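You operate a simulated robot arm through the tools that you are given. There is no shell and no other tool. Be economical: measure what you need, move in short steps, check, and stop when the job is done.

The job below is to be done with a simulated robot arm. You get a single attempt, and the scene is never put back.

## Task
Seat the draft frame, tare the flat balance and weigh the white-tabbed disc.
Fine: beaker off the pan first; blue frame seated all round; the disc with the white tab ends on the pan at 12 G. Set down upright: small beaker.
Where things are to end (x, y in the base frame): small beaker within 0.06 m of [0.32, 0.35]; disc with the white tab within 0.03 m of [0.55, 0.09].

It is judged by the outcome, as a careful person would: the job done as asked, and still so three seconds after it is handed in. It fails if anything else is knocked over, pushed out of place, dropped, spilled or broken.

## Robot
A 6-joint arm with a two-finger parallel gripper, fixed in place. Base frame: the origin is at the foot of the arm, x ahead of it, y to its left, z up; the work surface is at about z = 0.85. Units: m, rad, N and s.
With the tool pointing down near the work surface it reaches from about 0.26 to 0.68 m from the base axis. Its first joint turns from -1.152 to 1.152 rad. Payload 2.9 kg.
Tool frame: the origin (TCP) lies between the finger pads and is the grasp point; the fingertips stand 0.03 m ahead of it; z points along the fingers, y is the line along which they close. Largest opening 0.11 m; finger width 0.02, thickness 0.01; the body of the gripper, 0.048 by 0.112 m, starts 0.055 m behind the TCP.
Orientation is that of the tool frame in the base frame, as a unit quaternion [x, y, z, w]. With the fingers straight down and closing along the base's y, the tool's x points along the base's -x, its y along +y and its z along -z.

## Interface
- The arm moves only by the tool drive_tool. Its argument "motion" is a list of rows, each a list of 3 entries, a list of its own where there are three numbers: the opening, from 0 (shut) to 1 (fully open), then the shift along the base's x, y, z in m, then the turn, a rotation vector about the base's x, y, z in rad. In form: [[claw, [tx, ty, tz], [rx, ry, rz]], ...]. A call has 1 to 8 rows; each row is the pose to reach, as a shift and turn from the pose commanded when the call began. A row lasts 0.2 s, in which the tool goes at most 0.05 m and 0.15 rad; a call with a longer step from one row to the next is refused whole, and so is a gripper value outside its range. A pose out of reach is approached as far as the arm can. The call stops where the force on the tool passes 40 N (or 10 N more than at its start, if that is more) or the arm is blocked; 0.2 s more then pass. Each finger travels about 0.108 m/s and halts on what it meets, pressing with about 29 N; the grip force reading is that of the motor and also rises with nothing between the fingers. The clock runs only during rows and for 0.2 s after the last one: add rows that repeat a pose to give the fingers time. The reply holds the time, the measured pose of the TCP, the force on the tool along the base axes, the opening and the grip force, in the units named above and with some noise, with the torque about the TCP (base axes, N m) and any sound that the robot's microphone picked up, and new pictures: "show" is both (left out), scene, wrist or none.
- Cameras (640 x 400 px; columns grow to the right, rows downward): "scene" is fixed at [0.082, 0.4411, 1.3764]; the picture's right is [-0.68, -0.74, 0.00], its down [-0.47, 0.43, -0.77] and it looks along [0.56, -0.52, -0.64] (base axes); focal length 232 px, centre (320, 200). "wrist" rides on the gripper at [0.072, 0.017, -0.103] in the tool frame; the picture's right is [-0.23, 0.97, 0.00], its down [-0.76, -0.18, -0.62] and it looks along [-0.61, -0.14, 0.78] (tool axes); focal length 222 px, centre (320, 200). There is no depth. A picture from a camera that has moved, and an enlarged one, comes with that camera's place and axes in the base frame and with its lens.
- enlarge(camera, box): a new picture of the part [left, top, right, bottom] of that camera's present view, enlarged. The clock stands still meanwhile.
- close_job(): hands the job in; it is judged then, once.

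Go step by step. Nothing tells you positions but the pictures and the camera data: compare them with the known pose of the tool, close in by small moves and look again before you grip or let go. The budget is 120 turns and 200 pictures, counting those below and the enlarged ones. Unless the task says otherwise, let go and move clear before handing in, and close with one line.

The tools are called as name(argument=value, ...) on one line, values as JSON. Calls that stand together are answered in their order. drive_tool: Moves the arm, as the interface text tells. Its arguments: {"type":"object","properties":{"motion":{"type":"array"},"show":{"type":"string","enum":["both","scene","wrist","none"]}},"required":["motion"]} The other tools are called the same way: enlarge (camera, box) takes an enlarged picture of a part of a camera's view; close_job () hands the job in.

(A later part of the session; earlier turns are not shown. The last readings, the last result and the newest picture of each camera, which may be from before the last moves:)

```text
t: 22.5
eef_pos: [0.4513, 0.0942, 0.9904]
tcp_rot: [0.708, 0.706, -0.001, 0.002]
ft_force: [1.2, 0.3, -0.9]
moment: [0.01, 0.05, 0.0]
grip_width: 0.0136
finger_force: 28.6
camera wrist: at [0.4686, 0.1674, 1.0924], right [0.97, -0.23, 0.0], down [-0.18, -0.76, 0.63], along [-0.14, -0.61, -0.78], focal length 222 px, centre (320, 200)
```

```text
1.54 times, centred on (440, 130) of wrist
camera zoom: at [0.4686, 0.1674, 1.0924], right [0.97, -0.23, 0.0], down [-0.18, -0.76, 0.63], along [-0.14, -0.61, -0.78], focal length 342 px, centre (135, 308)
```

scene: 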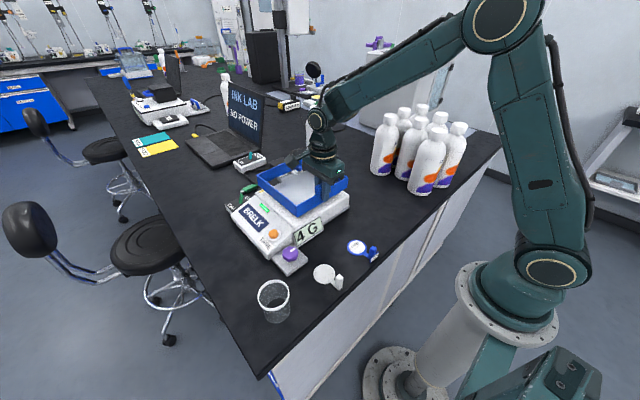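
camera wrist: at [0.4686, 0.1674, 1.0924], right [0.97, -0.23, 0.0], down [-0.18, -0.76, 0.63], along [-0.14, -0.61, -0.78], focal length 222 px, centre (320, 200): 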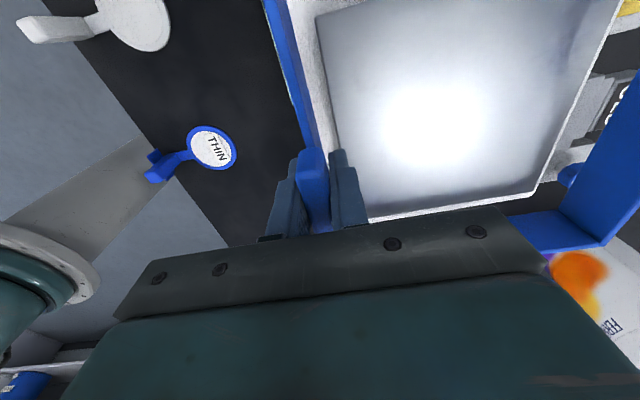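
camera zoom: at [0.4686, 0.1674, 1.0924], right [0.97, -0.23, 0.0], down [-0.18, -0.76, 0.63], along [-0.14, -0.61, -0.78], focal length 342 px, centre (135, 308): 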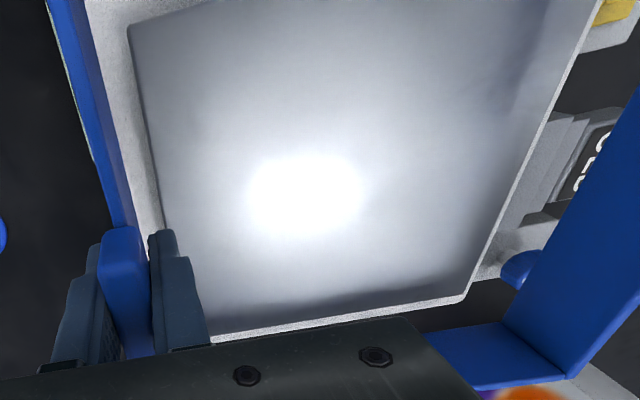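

The frame clears the pan edges all round. The pan's top is near z 0.92, so I'll lower in small steps, keeping fingertips above pan level.

drive_tool(motion=[[0, [0, 0, -0.015], [0, 0, 0]], [0, [0, 0, -0.025], [0, 0, 0]], [0, [0, 0, -0.03], [0, 0, 0]]])

enlarge(camera="scene", box=[250, 160, 350, 240])

enlarge(camera="wrist", box=[240, 0, 640, 260])

```text
t: 23.3
eef_pos: [0.4518, 0.093, 0.9602]
tcp_rot: [0.708, 0.706, -0.001, 0.002]
ft_force: [0.1, -0.2, 0.3]
moment: [0.0, 0.1, 0.02]
grip_width: 0.0138
finger_force: 29.0
camera wrist: at [0.4682, 0.1671, 1.0628], right [0.97, -0.23, 0.0], down [-0.18, -0.76, 0.63], along [-0.14, -0.61, -0.78], focal length 222 px, centre (320, 200)
```

scene: 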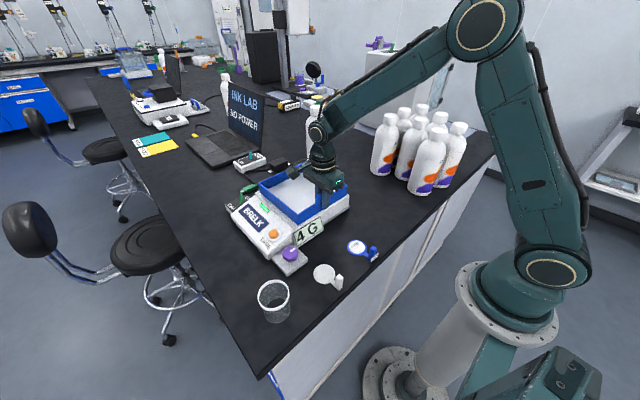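
wrist: 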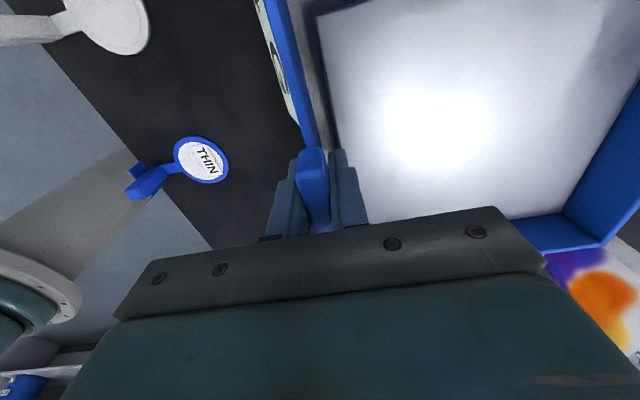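

```text
5.00 times, centred on (300, 200) of scene
camera zoom: at [0.082, 0.4411, 1.3764], right [-0.68, -0.74, 0.0], down [-0.47, 0.43, -0.77], along [0.56, -0.52, -0.64], focal length 1158 px, centre (420, 200)
```

zoom: 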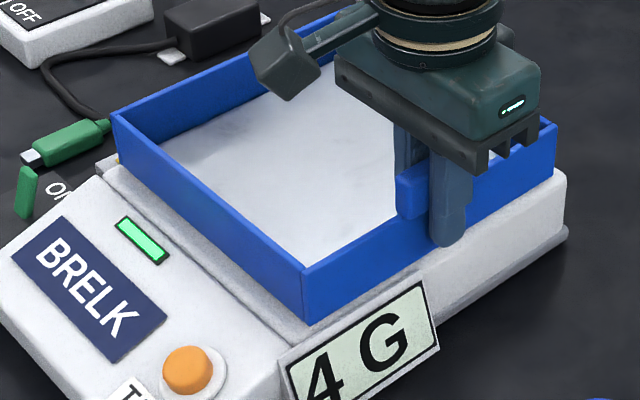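

```text
1.54 times, centred on (440, 130) of wrist
camera zoom: at [0.4682, 0.1671, 1.0628], right [0.97, -0.23, 0.0], down [-0.18, -0.76, 0.63], along [-0.14, -0.61, -0.78], focal length 342 px, centre (135, 308)
```

zoom: 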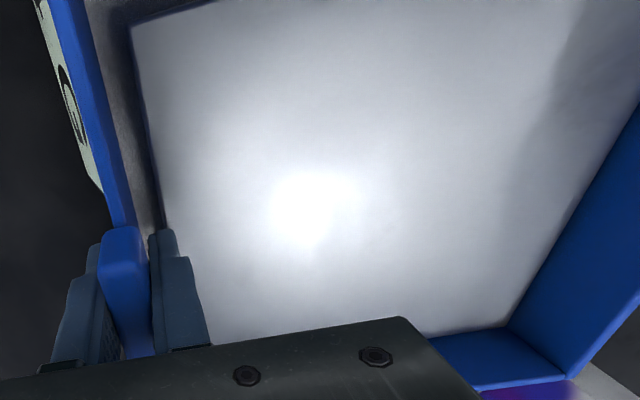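

The frame is still a few mm up and the display stays 4 G, so nothing touches the pan. I'll nudge it 1.5 mm to −y and feel downward.

drive_tool(motion=[[0, [0, -0.0015, -0.002], [0, 0, 0]], [0, [0, -0.0015, -0.004], [0, 0, 0]], [0, [0, -0.0015, -0.006], [0, 0, 0]], [0, [0, -0.0015, -0.006], [0, 0, 0]]], show="none")

enlarge(camera="scene", box=[250, 160, 350, 240])

enlarge(camera="wrist", box=[240, 0, 640, 260])

```text
t: 24.3
eef_pos: [0.4534, 0.0895, 0.9569]
tcp_rot: [0.71, 0.705, 0.002, 0.006]
ft_force: [-2.7, -2.4, 4.1]
moment: [0.06, 0.09, -0.01]
grip_width: 0.0135
finger_force: 29.2
stopped in row 4: the force on the tool passed its limit at 42 N (the readings are from after the stop); the commanded pose is now the measured one
```

```text
5.00 times, centred on (300, 200) of scene
camera zoom: at [0.0819, 0.441, 1.3765], right [-0.68, -0.74, 0.0], down [-0.47, 0.43, -0.77], along [0.56, -0.52, -0.64], focal length 1158 px, centre (420, 200)
```

zoom: 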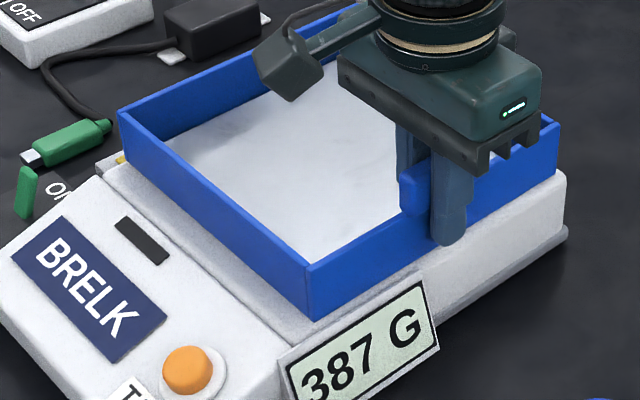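

```text
1.54 times, centred on (440, 130) of wrist
camera zoom: at [0.4704, 0.1635, 1.0596], right [0.97, -0.23, 0.01], down [-0.19, -0.76, 0.63], along [-0.14, -0.61, -0.78], focal length 342 px, centre (135, 308)
```

zoom: 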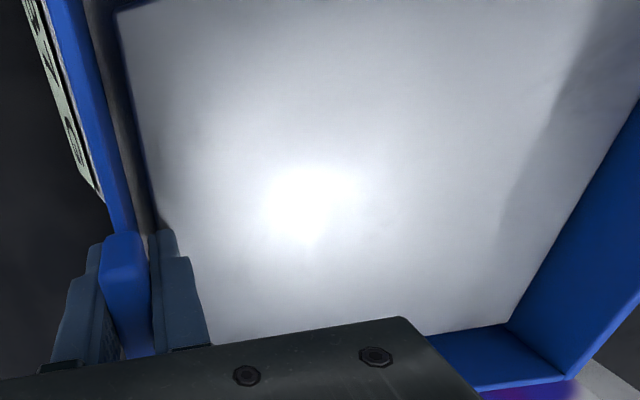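

The balance jumped to 387 G, so something pressed the pan – most likely my inner fingertip, which sits too low on the tab. I'll lift off and inspect.

drive_tool(motion=[[0, [-0.001, 0.001, 0.02], [0, 0, 0]], [0, [-0.001, 0.001, 0.04], [0, 0, 0]], [0, [-0.001, 0.001, 0.06], [0, 0, 0]], [0, [-0.001, 0.001, 0.08], [0, 0, 0]]])

enlarge(camera="scene", box=[240, 140, 360, 240])

```text
t: 25.3
eef_pos: [0.4512, 0.0911, 1.0348]
tcp_rot: [0.71, 0.705, 0.002, 0.005]
ft_force: [0.5, -0.1, -0.6]
moment: [0.01, 0.06, 0.01]
grip_width: 0.0139
finger_force: 29.0
camera wrist: at [0.4694, 0.1654, 1.1378], right [0.97, -0.23, 0.01], down [-0.19, -0.76, 0.63], along [-0.14, -0.61, -0.78], focal length 222 px, centre (320, 200)
```

scene: 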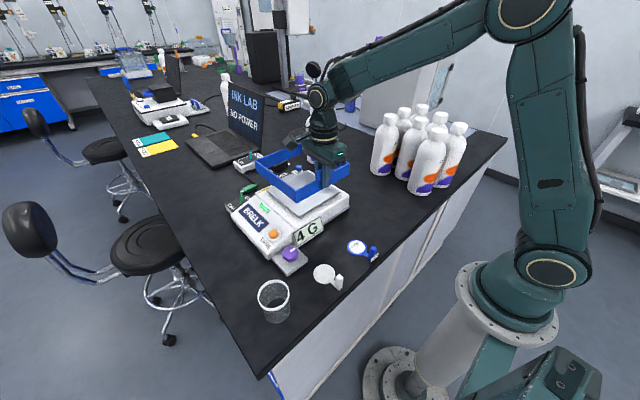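
wrist: 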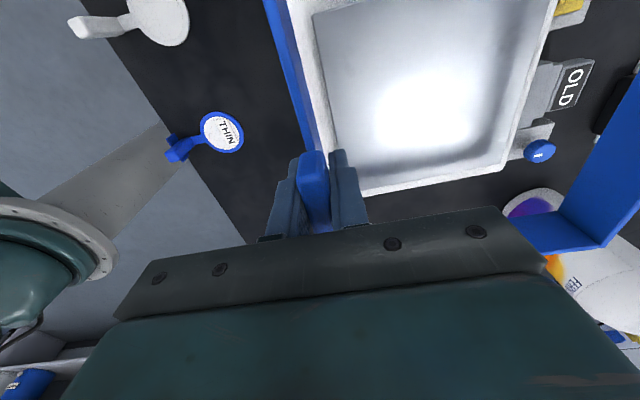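

```text
4.00 times, centred on (300, 190) of scene
camera zoom: at [0.082, 0.4411, 1.3764], right [-0.68, -0.74, 0.0], down [-0.47, 0.43, -0.77], along [0.56, -0.52, -0.64], focal length 927 px, centre (400, 240)
```

zoom: 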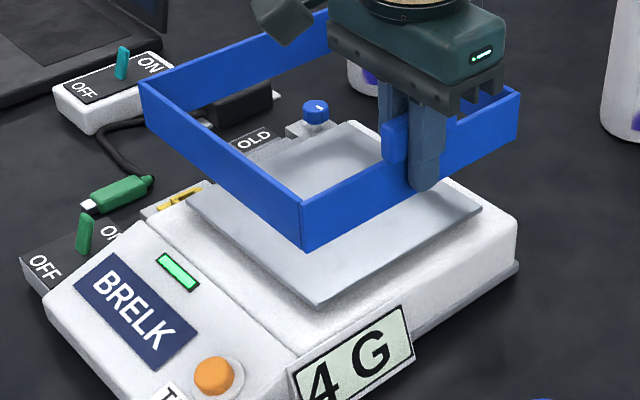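

Back to 4 G after lifting. I'll return the frame to its spot on the table and regrip the tab about 14 mm higher.

drive_tool(motion=[[0, [-0.025, -0.02, 0.01], [0.001, 0.006, 0.005]], [0, [-0.05, -0.045, 0.01], [0.001, 0.006, 0.005]], [0, [-0.075, -0.07, 0.01], [0.001, 0.006, 0.005]], [0, [-0.1, -0.1, 0.01], [0.001, 0.006, 0.005]], [0, [-0.125, -0.135, 0.01], [0.001, 0.006, 0.005]], [0, [-0.15, -0.17, 0.01], [0.001, 0.006, 0.005]], [0, [-0.17, -0.2, 0], [0.001, 0.006, 0.005]], [0, [-0.18, -0.226, 0], [0.001, 0.006, 0.005]]], show="none")

drive_tool(motion=[[0, [0, 0, -0.035], [0, 0, 0]], [0, [0, 0, -0.07], [0, 0, 0]], [0, [0, 0, -0.1], [0, 0, 0]], [0, [0, 0, -0.12], [0, 0, 0]], [0, [0, 0, -0.13], [0, 0, 0]]])

enlarge(camera="scene", box=[340, 140, 460, 240])

```text
t: 27.1
eef_pos: [0.2733, -0.1331, 1.0378]
tcp_rot: [0.707, 0.707, 0.0, 0.004]
ft_force: [0.1, -0.7, -0.5]
moment: [0.04, 0.03, -0.01]
grip_width: 0.0136
finger_force: 28.8
```

```text
t: 28.3
eef_pos: [0.2711, -0.1348, 0.9072]
tcp_rot: [0.707, 0.707, -0.001, 0.004]
ft_force: [0.6, 0.7, 0.0]
moment: [0.0, 0.02, 0.0]
grip_width: 0.0136
finger_force: 29.1
camera wrist: at [0.2894, -0.0618, 1.0101], right [0.97, -0.23, 0.01], down [-0.18, -0.76, 0.63], along [-0.14, -0.61, -0.78], focal length 222 px, centre (320, 200)
```

scene: 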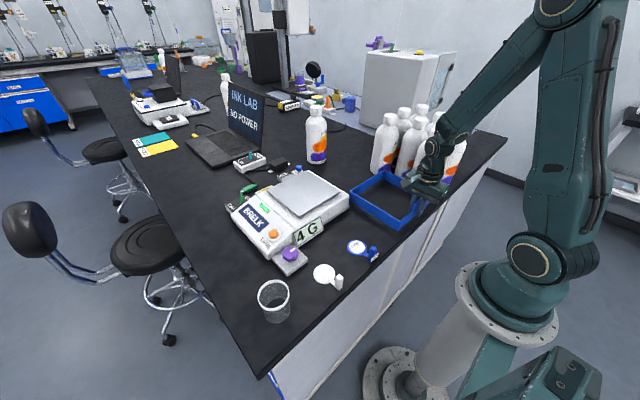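
wrist: 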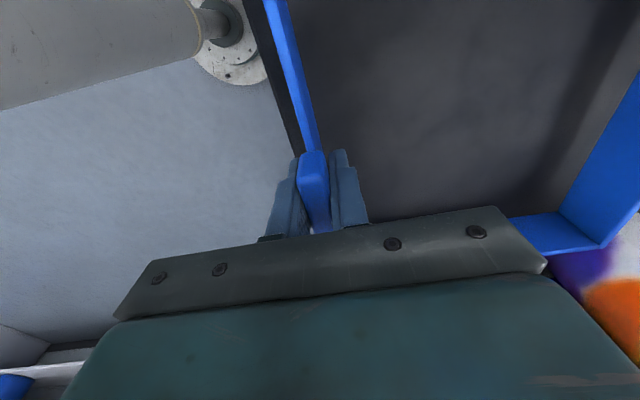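

```text
4.00 times, centred on (400, 190) of scene
camera zoom: at [0.082, 0.4411, 1.3764], right [-0.68, -0.74, 0.0], down [-0.47, 0.43, -0.77], along [0.56, -0.52, -0.64], focal length 927 px, centre (0, 240)
```

zoom: 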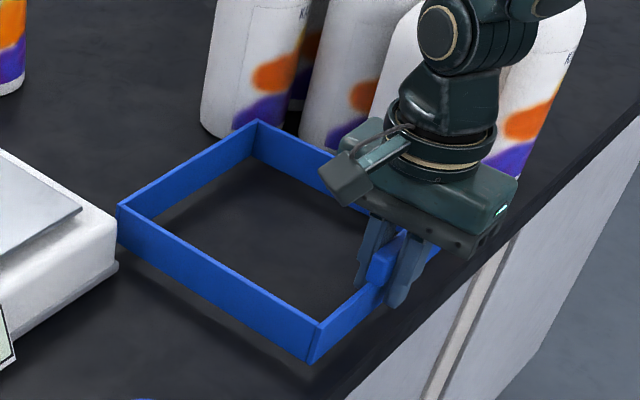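

It is just above the table. I'll set it down gently, feeling for contact.

drive_tool(motion=[[0, [0, 0, -0.005], [0, 0, 0]], [0, [0, 0, -0.009], [0, 0, 0]], [0, [0, 0, -0.012], [0, 0, 0]], [0, [0, 0, -0.014], [0, 0, 0]]], show="none")

```text
t: 29.3
eef_pos: [0.2722, -0.1351, 0.892]
tcp_rot: [0.708, 0.706, 0.001, 0.005]
ft_force: [-1.9, 1.2, 21.9]
moment: [-0.02, 0.07, -0.04]
grip_width: 0.0141
finger_force: 28.9
```

The frame rests on the table. Now open, rise 15 mm, and regrip.

drive_tool(motion=[[0.2, [0, 0, 0], [0, 0, 0]], [0.4, [0, 0, 0], [0, 0, 0]], [0.4, [0, 0, 0.008], [0, 0, 0]], [0.4, [0, 0, 0.016], [0, 0, 0]], [0.2, [0, 0, 0.016], [0, 0, 0]], [0, [0, 0, 0.016], [0, 0, 0]], [0, [0, 0, 0.016], [0, 0, 0]], [0, [0, 0, 0.016], [0, 0, 0]]])

enlarge(camera="scene", box=[340, 140, 460, 240])

```text
t: 31.1
eef_pos: [0.2712, -0.1352, 0.9067]
tcp_rot: [0.707, 0.707, 0.0, 0.003]
ft_force: [-1.2, 0.7, -0.9]
moment: [0.04, 0.05, 0.0]
grip_width: 0.0134
finger_force: 29.2
camera wrist: at [0.2891, -0.0618, 1.0112], right [0.97, -0.23, 0.01], down [-0.18, -0.76, 0.63], along [-0.14, -0.61, -0.78], focal length 222 px, centre (320, 200)
```

scene: 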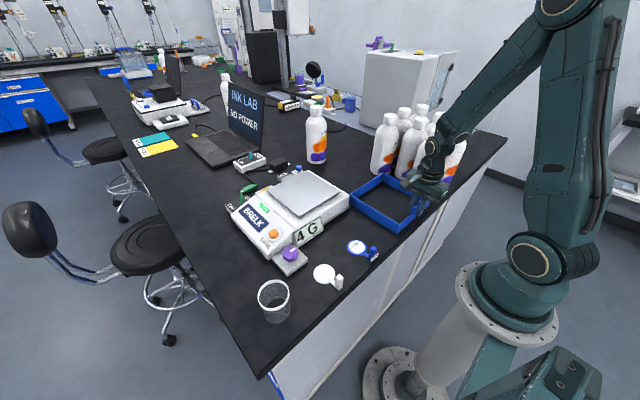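
wrist: 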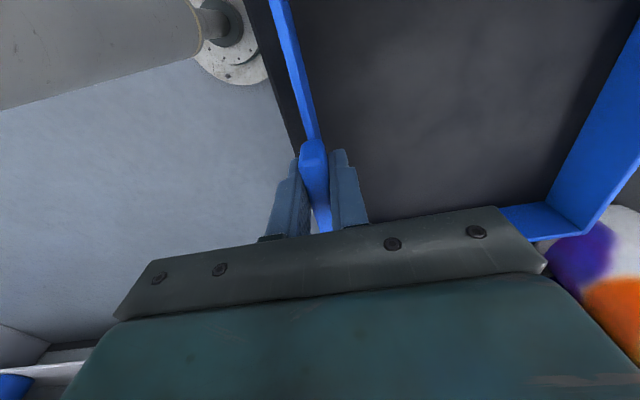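

```text
4.00 times, centred on (400, 190) of scene
camera zoom: at [0.082, 0.4411, 1.3764], right [-0.68, -0.74, 0.0], down [-0.47, 0.43, -0.77], along [0.56, -0.52, -0.64], focal length 927 px, centre (0, 240)
```

zoom: 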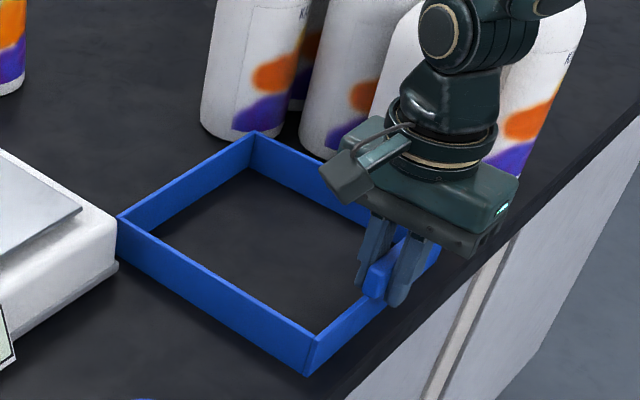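

Regripped higher. I'll lift and carry the frame back above the balance.

drive_tool(motion=[[0, [0, 0, 0.015], [0, 0, 0]], [0, [0, 0, 0.05], [0, 0, 0]], [0, [0, 0.01, 0.09], [0, 0, 0]], [0, [0, 0.03, 0.125], [0, 0, 0]], [0, [0.02, 0.06, 0.145], [0, 0, 0]], [0, [0.045, 0.09, 0.145], [0, 0, 0]], [0, [0.075, 0.12, 0.145], [0, 0, 0]], [0, [0.1, 0.15, 0.145], [0, 0, 0]]], show="none")

drive_tool(motion=[[0, [0.025, 0.025, 0], [0, 0, 0]], [0, [0.05, 0.05, 0], [0, 0, 0]], [0, [0.075, 0.07, 0], [0, 0, 0]], [0, [0.081, 0.0757, 0], [0, 0, 0]], [0, [0.081, 0.0757, -0.03], [0, 0, 0]], [0, [0.081, 0.0757, -0.045], [0, 0, 0]]])

enlarge(camera="scene", box=[240, 140, 360, 240])

enlarge(camera="wrist", box=[240, 0, 640, 260])

```text
t: 32.9
eef_pos: [0.3724, 0.0172, 1.0546]
tcp_rot: [0.708, 0.706, 0.0, 0.003]
ft_force: [-0.3, -0.7, -1.1]
moment: [0.02, 0.06, 0.01]
grip_width: 0.0137
finger_force: 28.5
```

```text
t: 34.3
eef_pos: [0.4533, 0.0918, 1.0087]
tcp_rot: [0.707, 0.707, 0.0, 0.004]
ft_force: [0.6, -1.1, 0.0]
moment: [0.01, 0.09, 0.01]
grip_width: 0.0133
finger_force: 28.7
camera wrist: at [0.4715, 0.164, 1.111], right [0.97, -0.23, 0.01], down [-0.18, -0.76, 0.63], along [-0.14, -0.61, -0.78], focal length 222 px, centre (320, 200)
```

scene: 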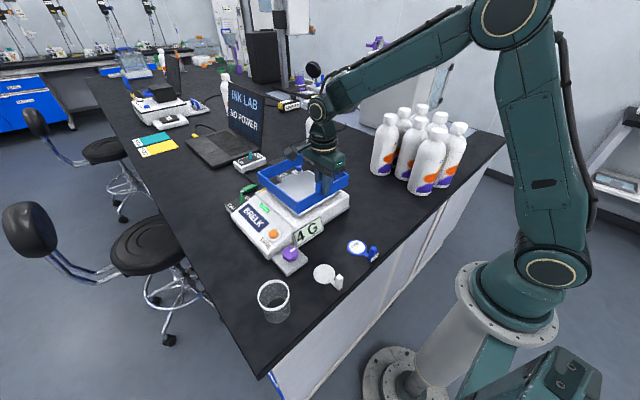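
wrist: 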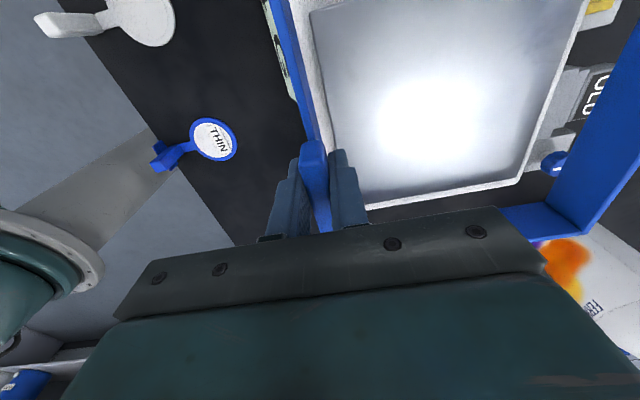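

```text
4.00 times, centred on (300, 190) of scene
camera zoom: at [0.082, 0.4411, 1.3764], right [-0.68, -0.74, 0.0], down [-0.47, 0.43, -0.77], along [0.56, -0.52, -0.64], focal length 927 px, centre (400, 240)
```

zoom: 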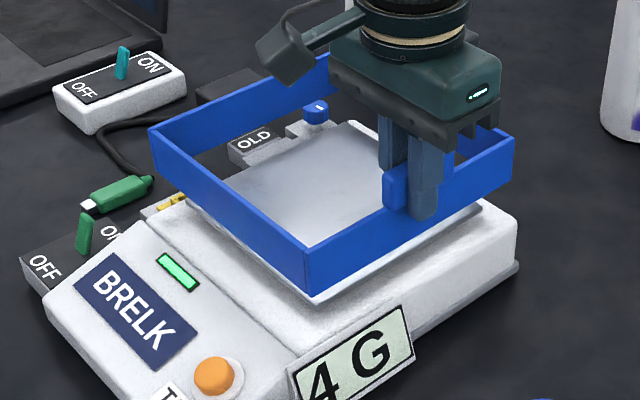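

```text
1.54 times, centred on (440, 130) of wrist
camera zoom: at [0.4715, 0.164, 1.111], right [0.97, -0.23, 0.01], down [-0.18, -0.76, 0.63], along [-0.14, -0.61, -0.78], focal length 342 px, centre (135, 308)
```

zoom: 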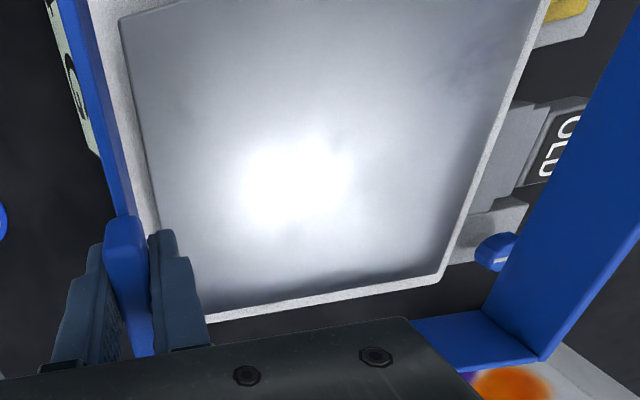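

Alignment by the scene camera: frame centre (0.552, 0.078), pan centre (0.555, 0.077). I'll shift +2 mm in x, and lower in small steps.

drive_tool(motion=[[0, [0.002, 0.001, -0.015], [0, 0, 0]], [0, [0.002, 0.001, -0.028], [0, 0, 0]], [0, [0.002, 0.001, -0.034], [0, 0, 0]], [0, [0.002, 0.001, -0.037], [0, 0, 0]]], show="none")

enlarge(camera="scene", box=[250, 160, 350, 240])

enlarge(camera="wrist", box=[240, 0, 640, 260])

```text
t: 35.3
eef_pos: [0.4534, 0.0907, 0.9704]
tcp_rot: [0.708, 0.706, -0.003, 0.002]
ft_force: [-18.9, -5.0, 9.1]
moment: [-0.13, 0.09, 0.0]
grip_width: 0.0133
finger_force: 29.2
```

```text
5.00 times, centred on (300, 200) of scene
camera zoom: at [0.0813, 0.441, 1.3765], right [-0.68, -0.74, 0.0], down [-0.47, 0.43, -0.77], along [0.56, -0.52, -0.64], focal length 1158 px, centre (420, 200)
```

zoom: 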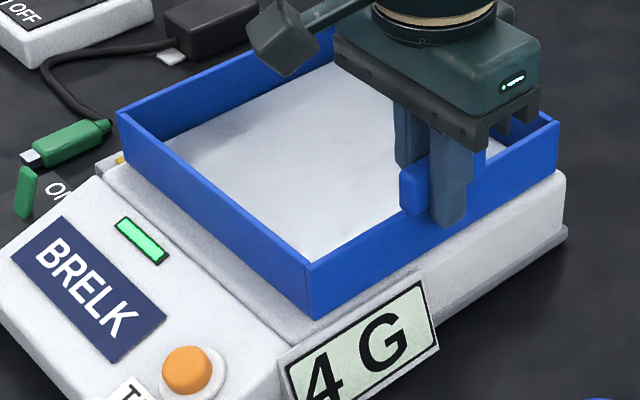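

```text
1.54 times, centred on (440, 130) of wrist
camera zoom: at [0.4714, 0.1641, 1.0738], right [0.97, -0.23, 0.0], down [-0.18, -0.76, 0.63], along [-0.14, -0.61, -0.78], focal length 342 px, centre (135, 308)
```

zoom: 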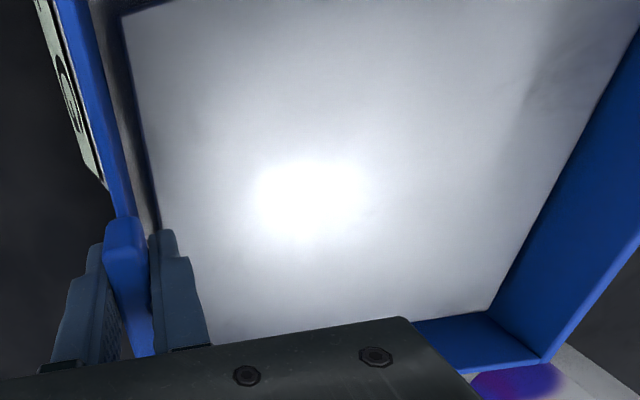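

The display stays at 4 G while the frame now meets the housing with a sideways force of −19 N, so it wants to go about 2 mm to −x. I'll relax that way.

drive_tool(motion=[[0, [-0.002, 0, 0.002], [0, 0, 0]], [0, [-0.003, 0, 0.002], [0, 0, 0]], [0, [-0.003, 0, 0], [0, 0, 0]], [0, [-0.003, 0, 0], [0, 0, 0]]], show="none")

enlarge(camera="scene", box=[270, 180, 360, 240])

```text
t: 36.3
eef_pos: [0.4529, 0.091, 0.9709]
tcp_rot: [0.708, 0.706, 0.001, 0.004]
ft_force: [-0.9, -0.5, -0.7]
moment: [0.0, 0.03, 0.0]
grip_width: 0.0135
finger_force: 29.3
```

```text
6.67 times, centred on (315, 210) of scene
camera zoom: at [0.082, 0.4411, 1.3764], right [-0.68, -0.74, 0.0], down [-0.47, 0.43, -0.77], along [0.56, -0.52, -0.64], focal length 1545 px, centre (353, 133)
```

zoom: 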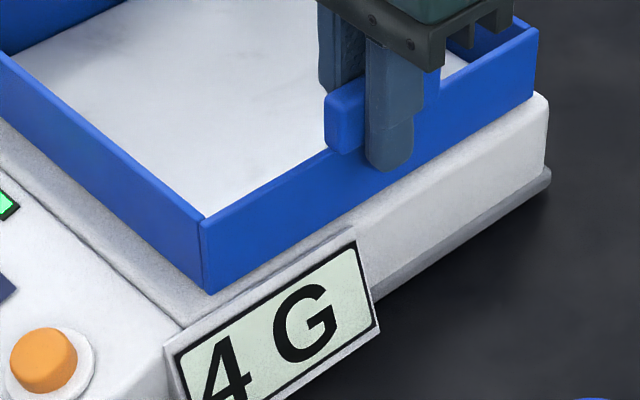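

Free again at this position. I'll continue down in 2 mm steps.

drive_tool(motion=[[0, [0, 0, -0.002], [0, 0, 0]], [0, [0, 0, -0.004], [0, 0, 0]], [0, [0, 0, -0.005], [0, 0, 0]]], show="none")

enlarge(camera="scene", box=[260, 170, 360, 240])

```text
t: 37.1
eef_pos: [0.453, 0.0925, 0.966]
tcp_rot: [0.708, 0.706, 0.001, 0.004]
ft_force: [-3.6, -11.0, 17.4]
moment: [-0.02, 0.18, 0.06]
grip_width: 0.0137
finger_force: 29.1
```

```text
5.71 times, centred on (310, 205) of scene
camera zoom: at [0.0817, 0.4407, 1.3766], right [-0.68, -0.74, 0.0], down [-0.47, 0.43, -0.77], along [0.56, -0.52, -0.64], focal length 1324 px, centre (377, 171)
```

zoom: 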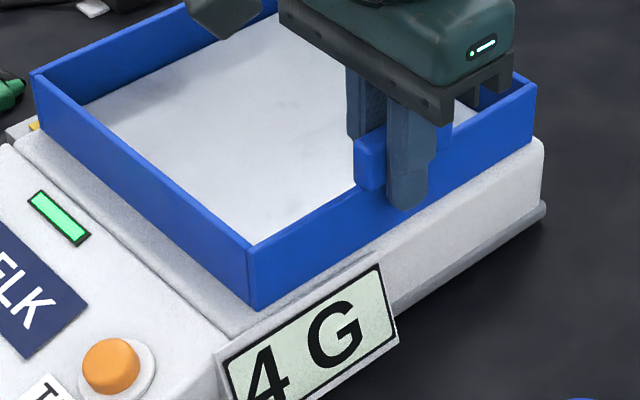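

Seating progresses: upward 17 N with −11 N along y, display still 4 G. I'll relax 2 mm towards −y and press slightly lower.

drive_tool(motion=[[0, [0, -0.001, 0.002], [0, 0, 0]], [0, [-0.0005, -0.002, 0.002], [0, 0, 0]], [0, [-0.0005, -0.002, 0], [0, 0, 0]], [0, [-0.0005, -0.002, -0.001], [0, 0, 0]]], show="none")

enlarge(camera="scene", box=[240, 150, 360, 240])

enlarge(camera="wrist", box=[240, 0, 640, 260])

```text
t: 38.1
eef_pos: [0.4527, 0.091, 0.9657]
tcp_rot: [0.707, 0.707, 0.003, 0.005]
ft_force: [7.4, 6.9, 19.9]
moment: [0.08, 0.21, 0.01]
grip_width: 0.0138
finger_force: 29.0
```

```text
4.44 times, centred on (300, 195) of scene
camera zoom: at [0.0819, 0.4412, 1.3764], right [-0.68, -0.74, 0.0], down [-0.47, 0.43, -0.77], along [0.56, -0.52, -0.64], focal length 1030 px, centre (409, 222)
```

zoom: 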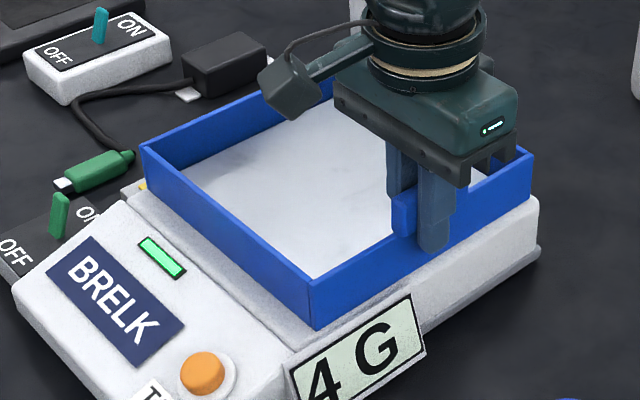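

```text
1.54 times, centred on (440, 130) of wrist
camera zoom: at [0.4697, 0.1647, 1.0697], right [0.97, -0.23, 0.01], down [-0.18, -0.76, 0.62], along [-0.13, -0.61, -0.78], focal length 342 px, centre (135, 308)
```

zoom: 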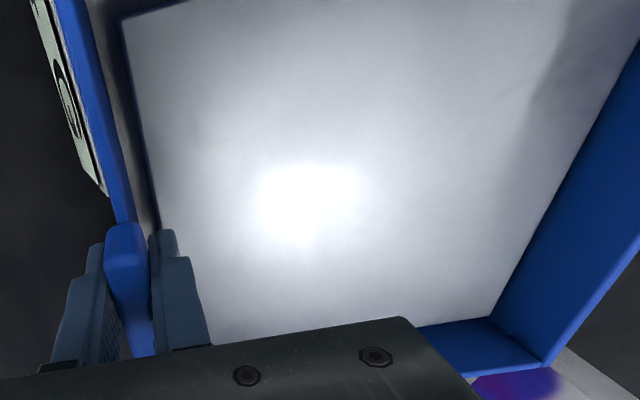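

The frame sits on the housing all round and the balance still reads 4 G with its light on. I'll open the fingers a bit and rise off the tab.

drive_tool(motion=[[0.2, [0, 0, 0.001], [0, 0, 0]], [0.4, [0, 0, 0.001], [0, 0, 0]], [0.4, [0, 0, 0.03], [0, 0, 0]], [0.4, [0, 0, 0.07], [0, 0, 0]], [0.4, [0, 0, 0.11], [0, 0, 0]], [0.4, [-0.03, -0.03, 0.13], [0, 0, 0]], [0.4, [-0.06, -0.06, 0.15], [0, 0, 0]], [0.4, [-0.09, -0.09, 0.16], [0, 0, 0]]])

enlarge(camera="scene", box=[240, 150, 360, 240])

enlarge(camera="scene", box=[200, 160, 360, 320])

```text
t: 39.9
eef_pos: [0.3607, -0.0011, 1.1237]
tcp_rot: [0.707, 0.708, 0.0, 0.004]
ft_force: [-0.3, 0.0, -0.5]
moment: [0.02, 0.0, 0.03]
grip_width: 0.0441
finger_force: 0.1
camera wrist: at [0.3784, 0.0727, 1.2275], right [0.97, -0.23, 0.01], down [-0.18, -0.76, 0.63], along [-0.14, -0.61, -0.78], focal length 222 px, centre (320, 200)
```

scene: 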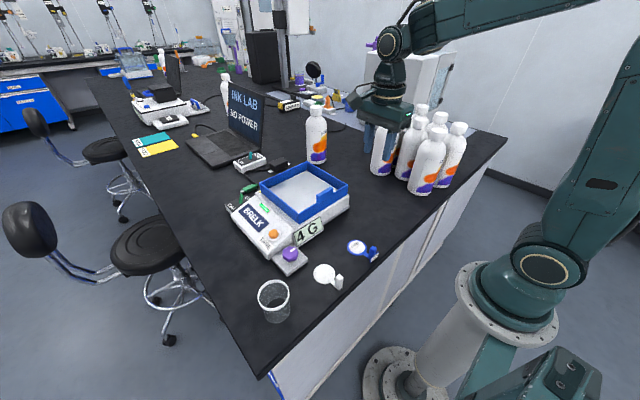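
wrist: 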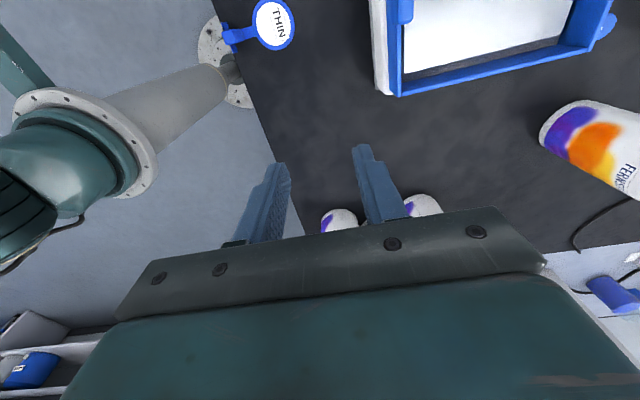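

```text
4.44 times, centred on (300, 195) of scene
camera zoom: at [0.082, 0.4411, 1.3764], right [-0.68, -0.74, 0.0], down [-0.47, 0.43, -0.77], along [0.56, -0.52, -0.64], focal length 1030 px, centre (409, 222)
```

zoom: 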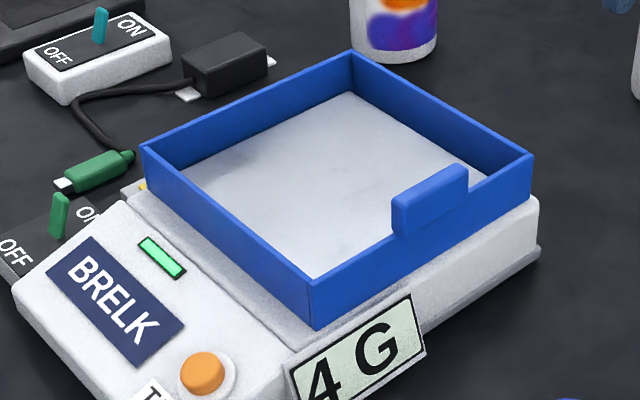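

```text
2.50 times, centred on (280, 240) of scene
camera zoom: at [0.082, 0.4411, 1.3764], right [-0.68, -0.74, 0.0], down [-0.47, 0.43, -0.77], along [0.56, -0.52, -0.64], focal length 579 px, centre (420, 100)
```

zoom: 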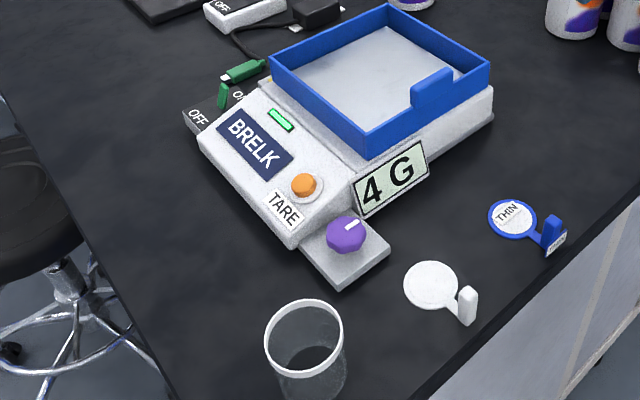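

The frame is seated level, the pan untouched (4 G). The TARE button triangulates to about (0.474, 0.248, top z 0.909); I'll close the fingers and go above it.

drive_tool(motion=[[0, [0.016, 0.035, 0], [0, 0, 0]], [0, [0.032, 0.07, 0], [0, 0, 0]], [0, [0.048, 0.105, 0], [0, 0, 0]], [0, [0.064, 0.14, 0], [0, 0, 0]], [0, [0.08, 0.175, 0], [0, 0, 0]], [0, [0.096, 0.21, -0.01], [0, 0, 0]], [0, [0.112, 0.24, -0.04], [0, 0, 0]], [0, [0.1133, 0.249, -0.085], [0, 0, 0]]], show="none")

drive_tool(motion=[[0, [0, 0, -0.04], [0, 0, 0]], [0, [0, 0, -0.075], [0, 0, 0]]])

enlarge(camera="scene", box=[220, 170, 340, 270])

```text
t: 41.7
eef_pos: [0.4755, 0.2488, 1.0408]
tcp_rot: [0.708, 0.707, 0.0, 0.004]
ft_force: [-0.5, 0.1, -0.1]
moment: [0.03, -0.01, 0.04]
grip_width: 0.0
finger_force: 28.8
```

```text
t: 42.3
eef_pos: [0.4768, 0.2493, 0.9624]
tcp_rot: [0.708, 0.706, 0.0, 0.004]
ft_force: [0.2, 0.7, 0.0]
moment: [0.02, 0.0, 0.02]
grip_width: 0.0001
finger_force: 29.2
camera wrist: at [0.494, 0.3221, 1.0661], right [0.97, -0.23, 0.01], down [-0.18, -0.76, 0.63], along [-0.14, -0.61, -0.78], focal length 222 px, centre (320, 200)
```

scene: 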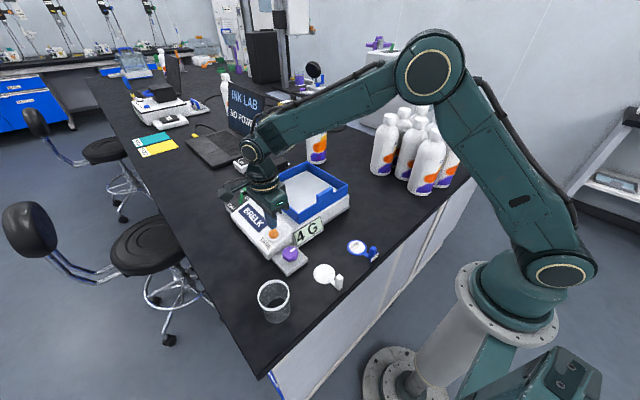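
wrist: 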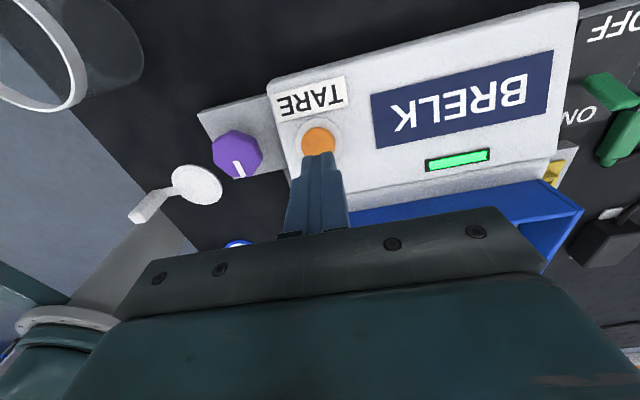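

```text
4.00 times, centred on (280, 220) of scene
camera zoom: at [0.082, 0.4411, 1.3764], right [-0.68, -0.74, 0.0], down [-0.47, 0.43, -0.77], along [0.56, -0.52, -0.64], focal length 927 px, centre (480, 120)
```

zoom: 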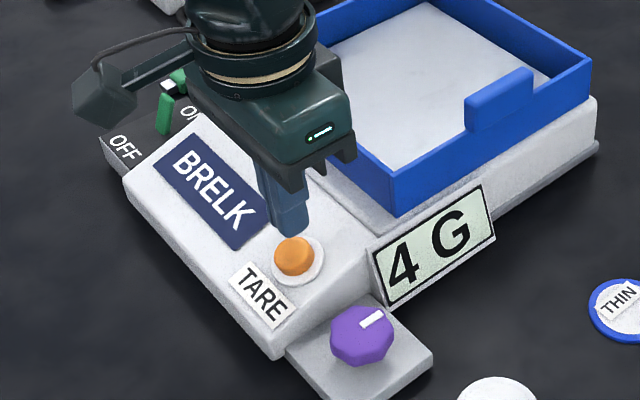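

The closed fingertips are right over the button. I'll press down in small steps.

drive_tool(motion=[[0, [0, 0, -0.01], [0, 0, 0]], [0, [0, 0, -0.016], [0, 0, 0]], [0, [0, 0, -0.021], [0, 0, 0]], [0, [0, 0, -0.024], [0, 0, 0]], [0, [0, 0, -0.026], [0, 0, 0]]], show="none")

enlarge(camera="scene", box=[220, 170, 340, 270])

```text
t: 43.5
eef_pos: [0.4767, 0.251, 0.9386]
tcp_rot: [0.707, 0.707, 0.002, 0.005]
ft_force: [-0.9, -1.2, 8.6]
moment: [-0.17, 0.02, 0.07]
grip_width: 0.0
finger_force: 28.8
heard: click
```

```text
4.00 times, centred on (280, 220) of scene
camera zoom: at [0.0819, 0.441, 1.3765], right [-0.68, -0.74, 0.0], down [-0.47, 0.43, -0.77], along [0.56, -0.52, -0.64], focal length 927 px, centre (480, 120)
```

zoom: 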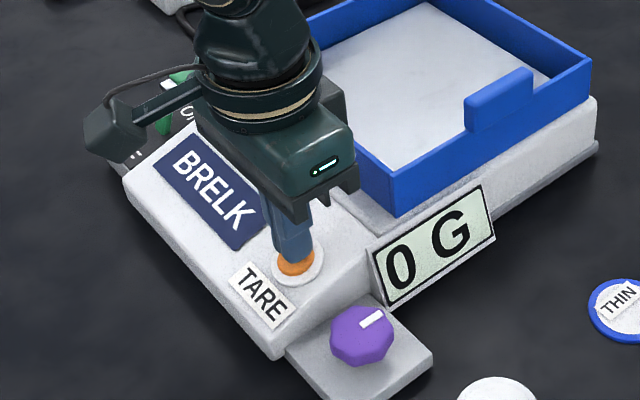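

It clicked and now reads 0 G. I'll lift off and move to look at the white-tabbed disc.

drive_tool(motion=[[0, [0, 0, 0.03], [0, 0, 0]], [0, [0, 0, 0.075], [0, 0, 0]], [0, [0, 0, 0.12], [0, 0, 0]], [0.3, [-0.04, -0.012, 0.15], [0, 0, 0]], [0.6, [-0.08, -0.025, 0.16], [0, 0, 0]], [0.8, [-0.12, -0.04, 0.16], [0, 0, 0]], [0.8, [-0.16, -0.05, 0.16], [0, 0, 0]], [0.8, [-0.185, -0.05, 0.16], [0, 0, 0]]])

enlarge(camera="scene", box=[280, 210, 400, 310])

enlarge(camera="wrist", box=[160, 0, 480, 200])

```text
refused: row 4 steps farther than a row can; nothing moved
```

```text
4.00 times, centred on (340, 260) of scene
camera zoom: at [0.0819, 0.441, 1.3765], right [-0.68, -0.74, 0.0], down [-0.47, 0.43, -0.77], along [0.56, -0.52, -0.64], focal length 927 px, centre (240, -40)
```

zoom: 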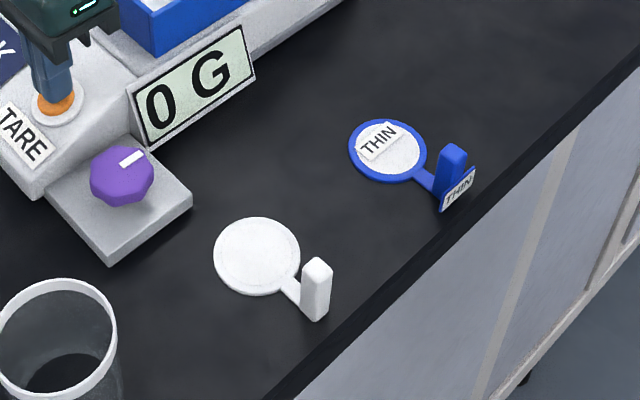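

```text
2.00 times, centred on (320, 100) of wrist
camera zoom: at [0.4932, 0.3226, 1.0427], right [0.97, -0.23, 0.01], down [-0.18, -0.76, 0.62], along [-0.14, -0.61, -0.78], focal length 444 px, centre (320, 400)
```

zoom: 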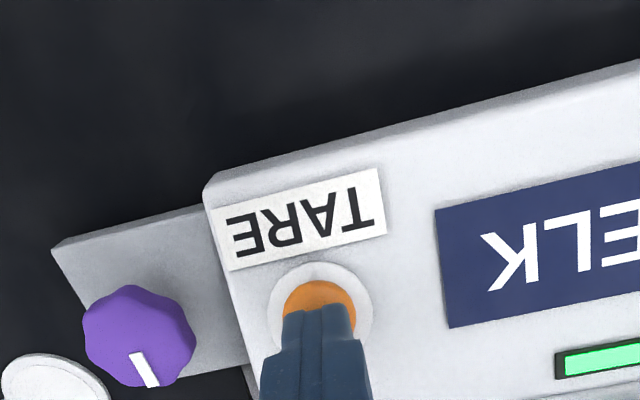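

The move was refused for step length; the tare stands at 0 G. I'll lift off with shorter steps and turn back so the fingers close along y, heading over the white disc.

drive_tool(motion=[[0, [0, 0, 0.03], [0, 0, 0]], [0, [0, 0, 0.075], [0, 0, 0]], [0, [0, 0, 0.12], [0, 0, 0]], [0.3, [-0.02, -0.006, 0.14], [0, 0, 0.14]], [0.5, [-0.05, -0.012, 0.15], [0, 0, 0.28]], [0.7, [-0.08, -0.018, 0.16], [0, 0, 0.42]], [0.7, [-0.11, -0.025, 0.16], [0, 0, 0.56]], [0.7, [-0.14, -0.03, 0.16], [0, 0, 0.7]]], show="none")

drive_tool(motion=[[0.7, [-0.015, -0.003, 0], [0, 0, 0.145]], [0.7, [-0.03, -0.005, 0], [0, 0, 0.29]], [0.7, [-0.04, -0.01, 0], [0, 0, 0.435]], [0.7, [-0.045, -0.013, 0], [0, 0, 0.58]], [0.7, [-0.05, -0.013, -0.01], [0, 0, 0.725]], [0.7, [-0.055, -0.013, -0.02], [0, 0, 0.871]]])

enlarge(camera="scene", box=[240, 170, 400, 330])

```text
t: 45.3
eef_pos: [0.3348, 0.2196, 1.0981]
tcp_rot: [0.421, 0.907, 0.002, 0.004]
ft_force: [0.5, -0.4, -0.5]
moment: [0.01, 0.03, -0.01]
grip_width: 0.077
finger_force: 0.1
```

```text
t: 46.7
eef_pos: [0.2798, 0.2061, 1.0784]
tcp_rot: [-0.001, 1.0, 0.004, 0.003]
ft_force: [-0.2, 0.6, -0.6]
moment: [0.03, -0.03, -0.02]
grip_width: 0.0771
finger_force: 0.0
camera wrist: at [0.2084, 0.2226, 1.1824], right [0.23, 0.97, 0.01], down [0.76, -0.18, 0.63], along [0.61, -0.14, -0.78], focal length 222 px, centre (320, 200)
```

scene: 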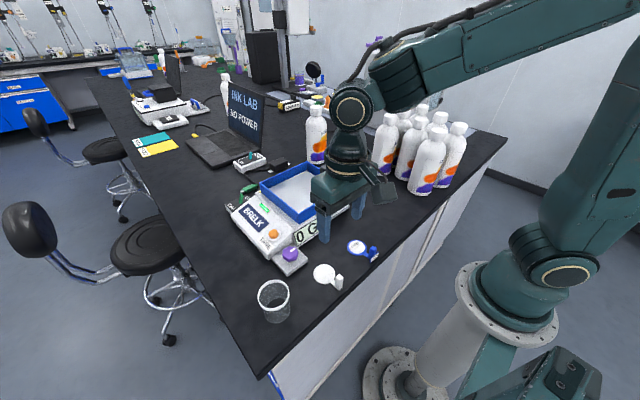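
wrist: 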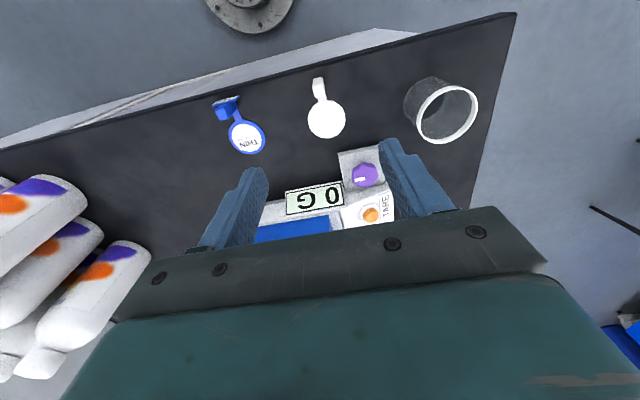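

```text
2.50 times, centred on (320, 250) of scene
camera zoom: at [0.082, 0.4411, 1.3764], right [-0.68, -0.74, 0.0], down [-0.47, 0.43, -0.77], along [0.56, -0.52, -0.64], focal length 579 px, centre (320, 75)
```

zoom: 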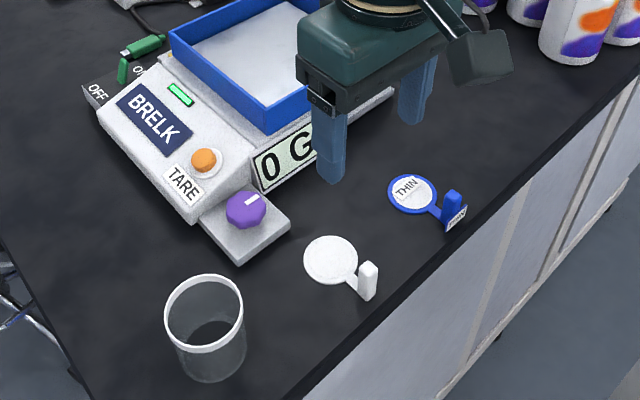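

Still 0 G. I'll zoom in on the white disc's tab to see its shape.

enlarge(camera="wrist", box=[270, 60, 380, 150])

enlarge(camera="scene", box=[300, 255, 360, 300])

```text
4.44 times, centred on (325, 105) of wrist
camera zoom: at [0.2084, 0.2226, 1.1824], right [0.23, 0.97, 0.01], down [0.76, -0.18, 0.63], along [0.61, -0.14, -0.78], focal length 987 px, centre (298, 622)
```

zoom: 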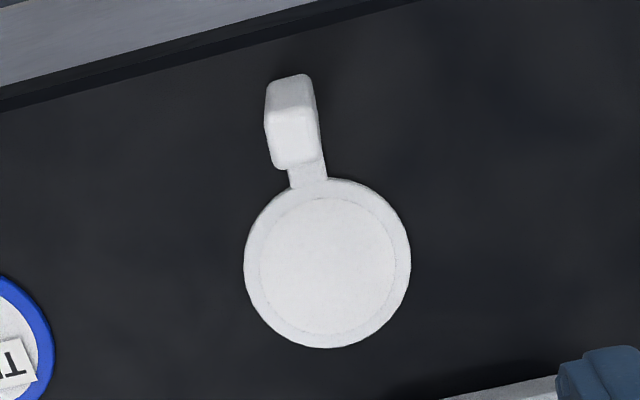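

```text
8.89 times, centred on (330, 278) of scene
camera zoom: at [0.082, 0.4411, 1.3764], right [-0.68, -0.74, 0.0], down [-0.47, 0.43, -0.77], along [0.56, -0.52, -0.64], focal length 2059 px, centre (231, -489)
```

zoom: 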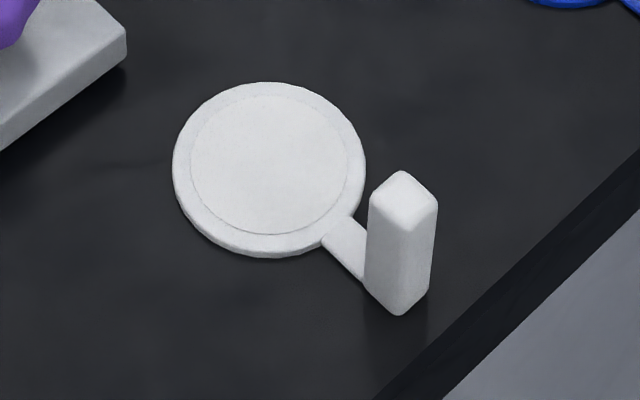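

The tab is an upright post, about 12 mm square and 35 mm tall, near (0.271, 0.203). I'll lower partway over it and check.

drive_tool(motion=[[0.7, [-0.008, -0.002, -0.04], [0, 0, 0]], [0.7, [-0.008, -0.002, -0.08], [0, 0, 0]], [0.7, [-0.008, -0.002, -0.12], [0, 0, 0]], [0.7, [-0.008, -0.002, -0.145], [0, 0, 0]]])

enlarge(camera="scene", box=[290, 220, 370, 300])

enlarge(camera="wrist", box=[220, 60, 420, 230])

```text
t: 47.7
eef_pos: [0.2737, 0.2034, 0.9333]
tcp_rot: [0.002, 1.0, 0.002, 0.002]
ft_force: [0.1, 0.0, -0.5]
moment: [-0.02, 0.0, 0.05]
grip_width: 0.0769
finger_force: 0.0
camera wrist: at [0.2008, 0.2201, 1.0371], right [0.23, 0.97, 0.01], down [0.76, -0.18, 0.63], along [0.61, -0.14, -0.78], focal length 222 px, centre (320, 200)
```

scene: 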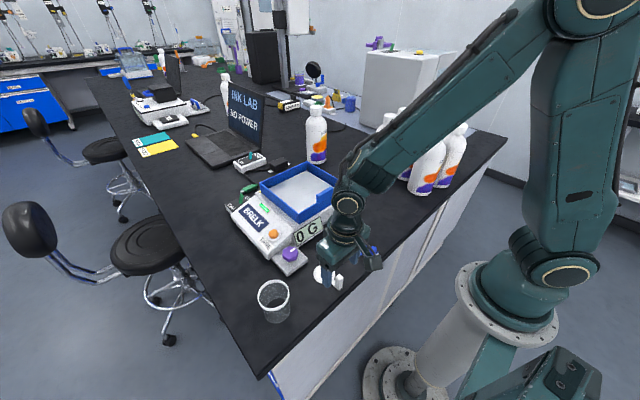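
wrist: 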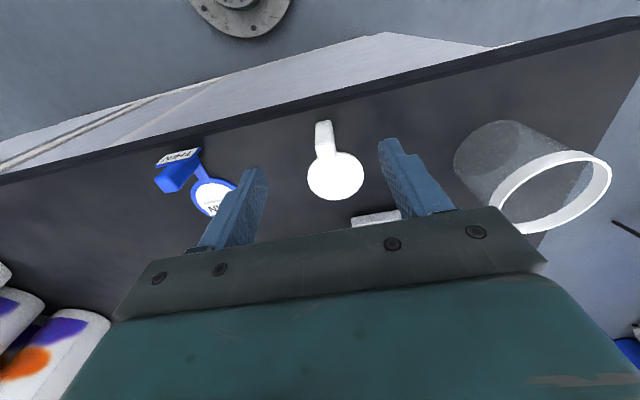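

```text
5.00 times, centred on (330, 260) of scene
camera zoom: at [0.082, 0.4411, 1.3764], right [-0.68, -0.74, 0.0], down [-0.47, 0.43, -0.77], along [0.56, -0.52, -0.64], focal length 1158 px, centre (270, -100)
```

zoom: 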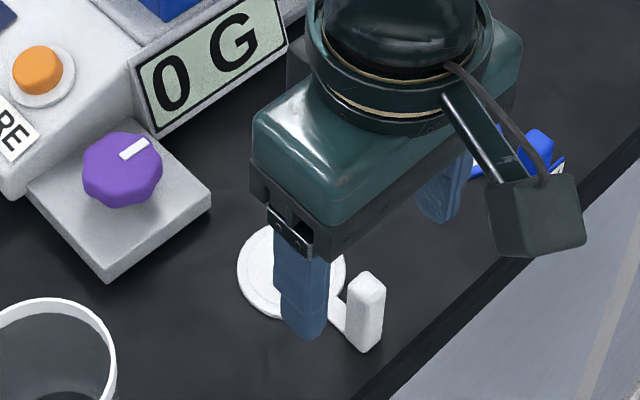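

```text
2.35 times, centred on (320, 145) of wrist
camera zoom: at [0.2008, 0.2201, 1.0371], right [0.23, 0.97, 0.01], down [0.76, -0.18, 0.63], along [0.61, -0.14, -0.78], focal length 523 px, centre (320, 329)
```

zoom: 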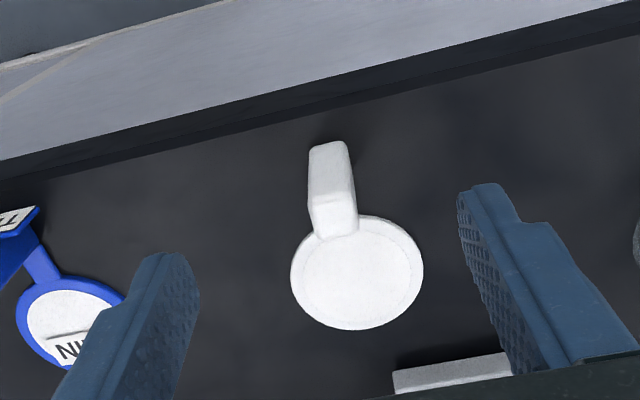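

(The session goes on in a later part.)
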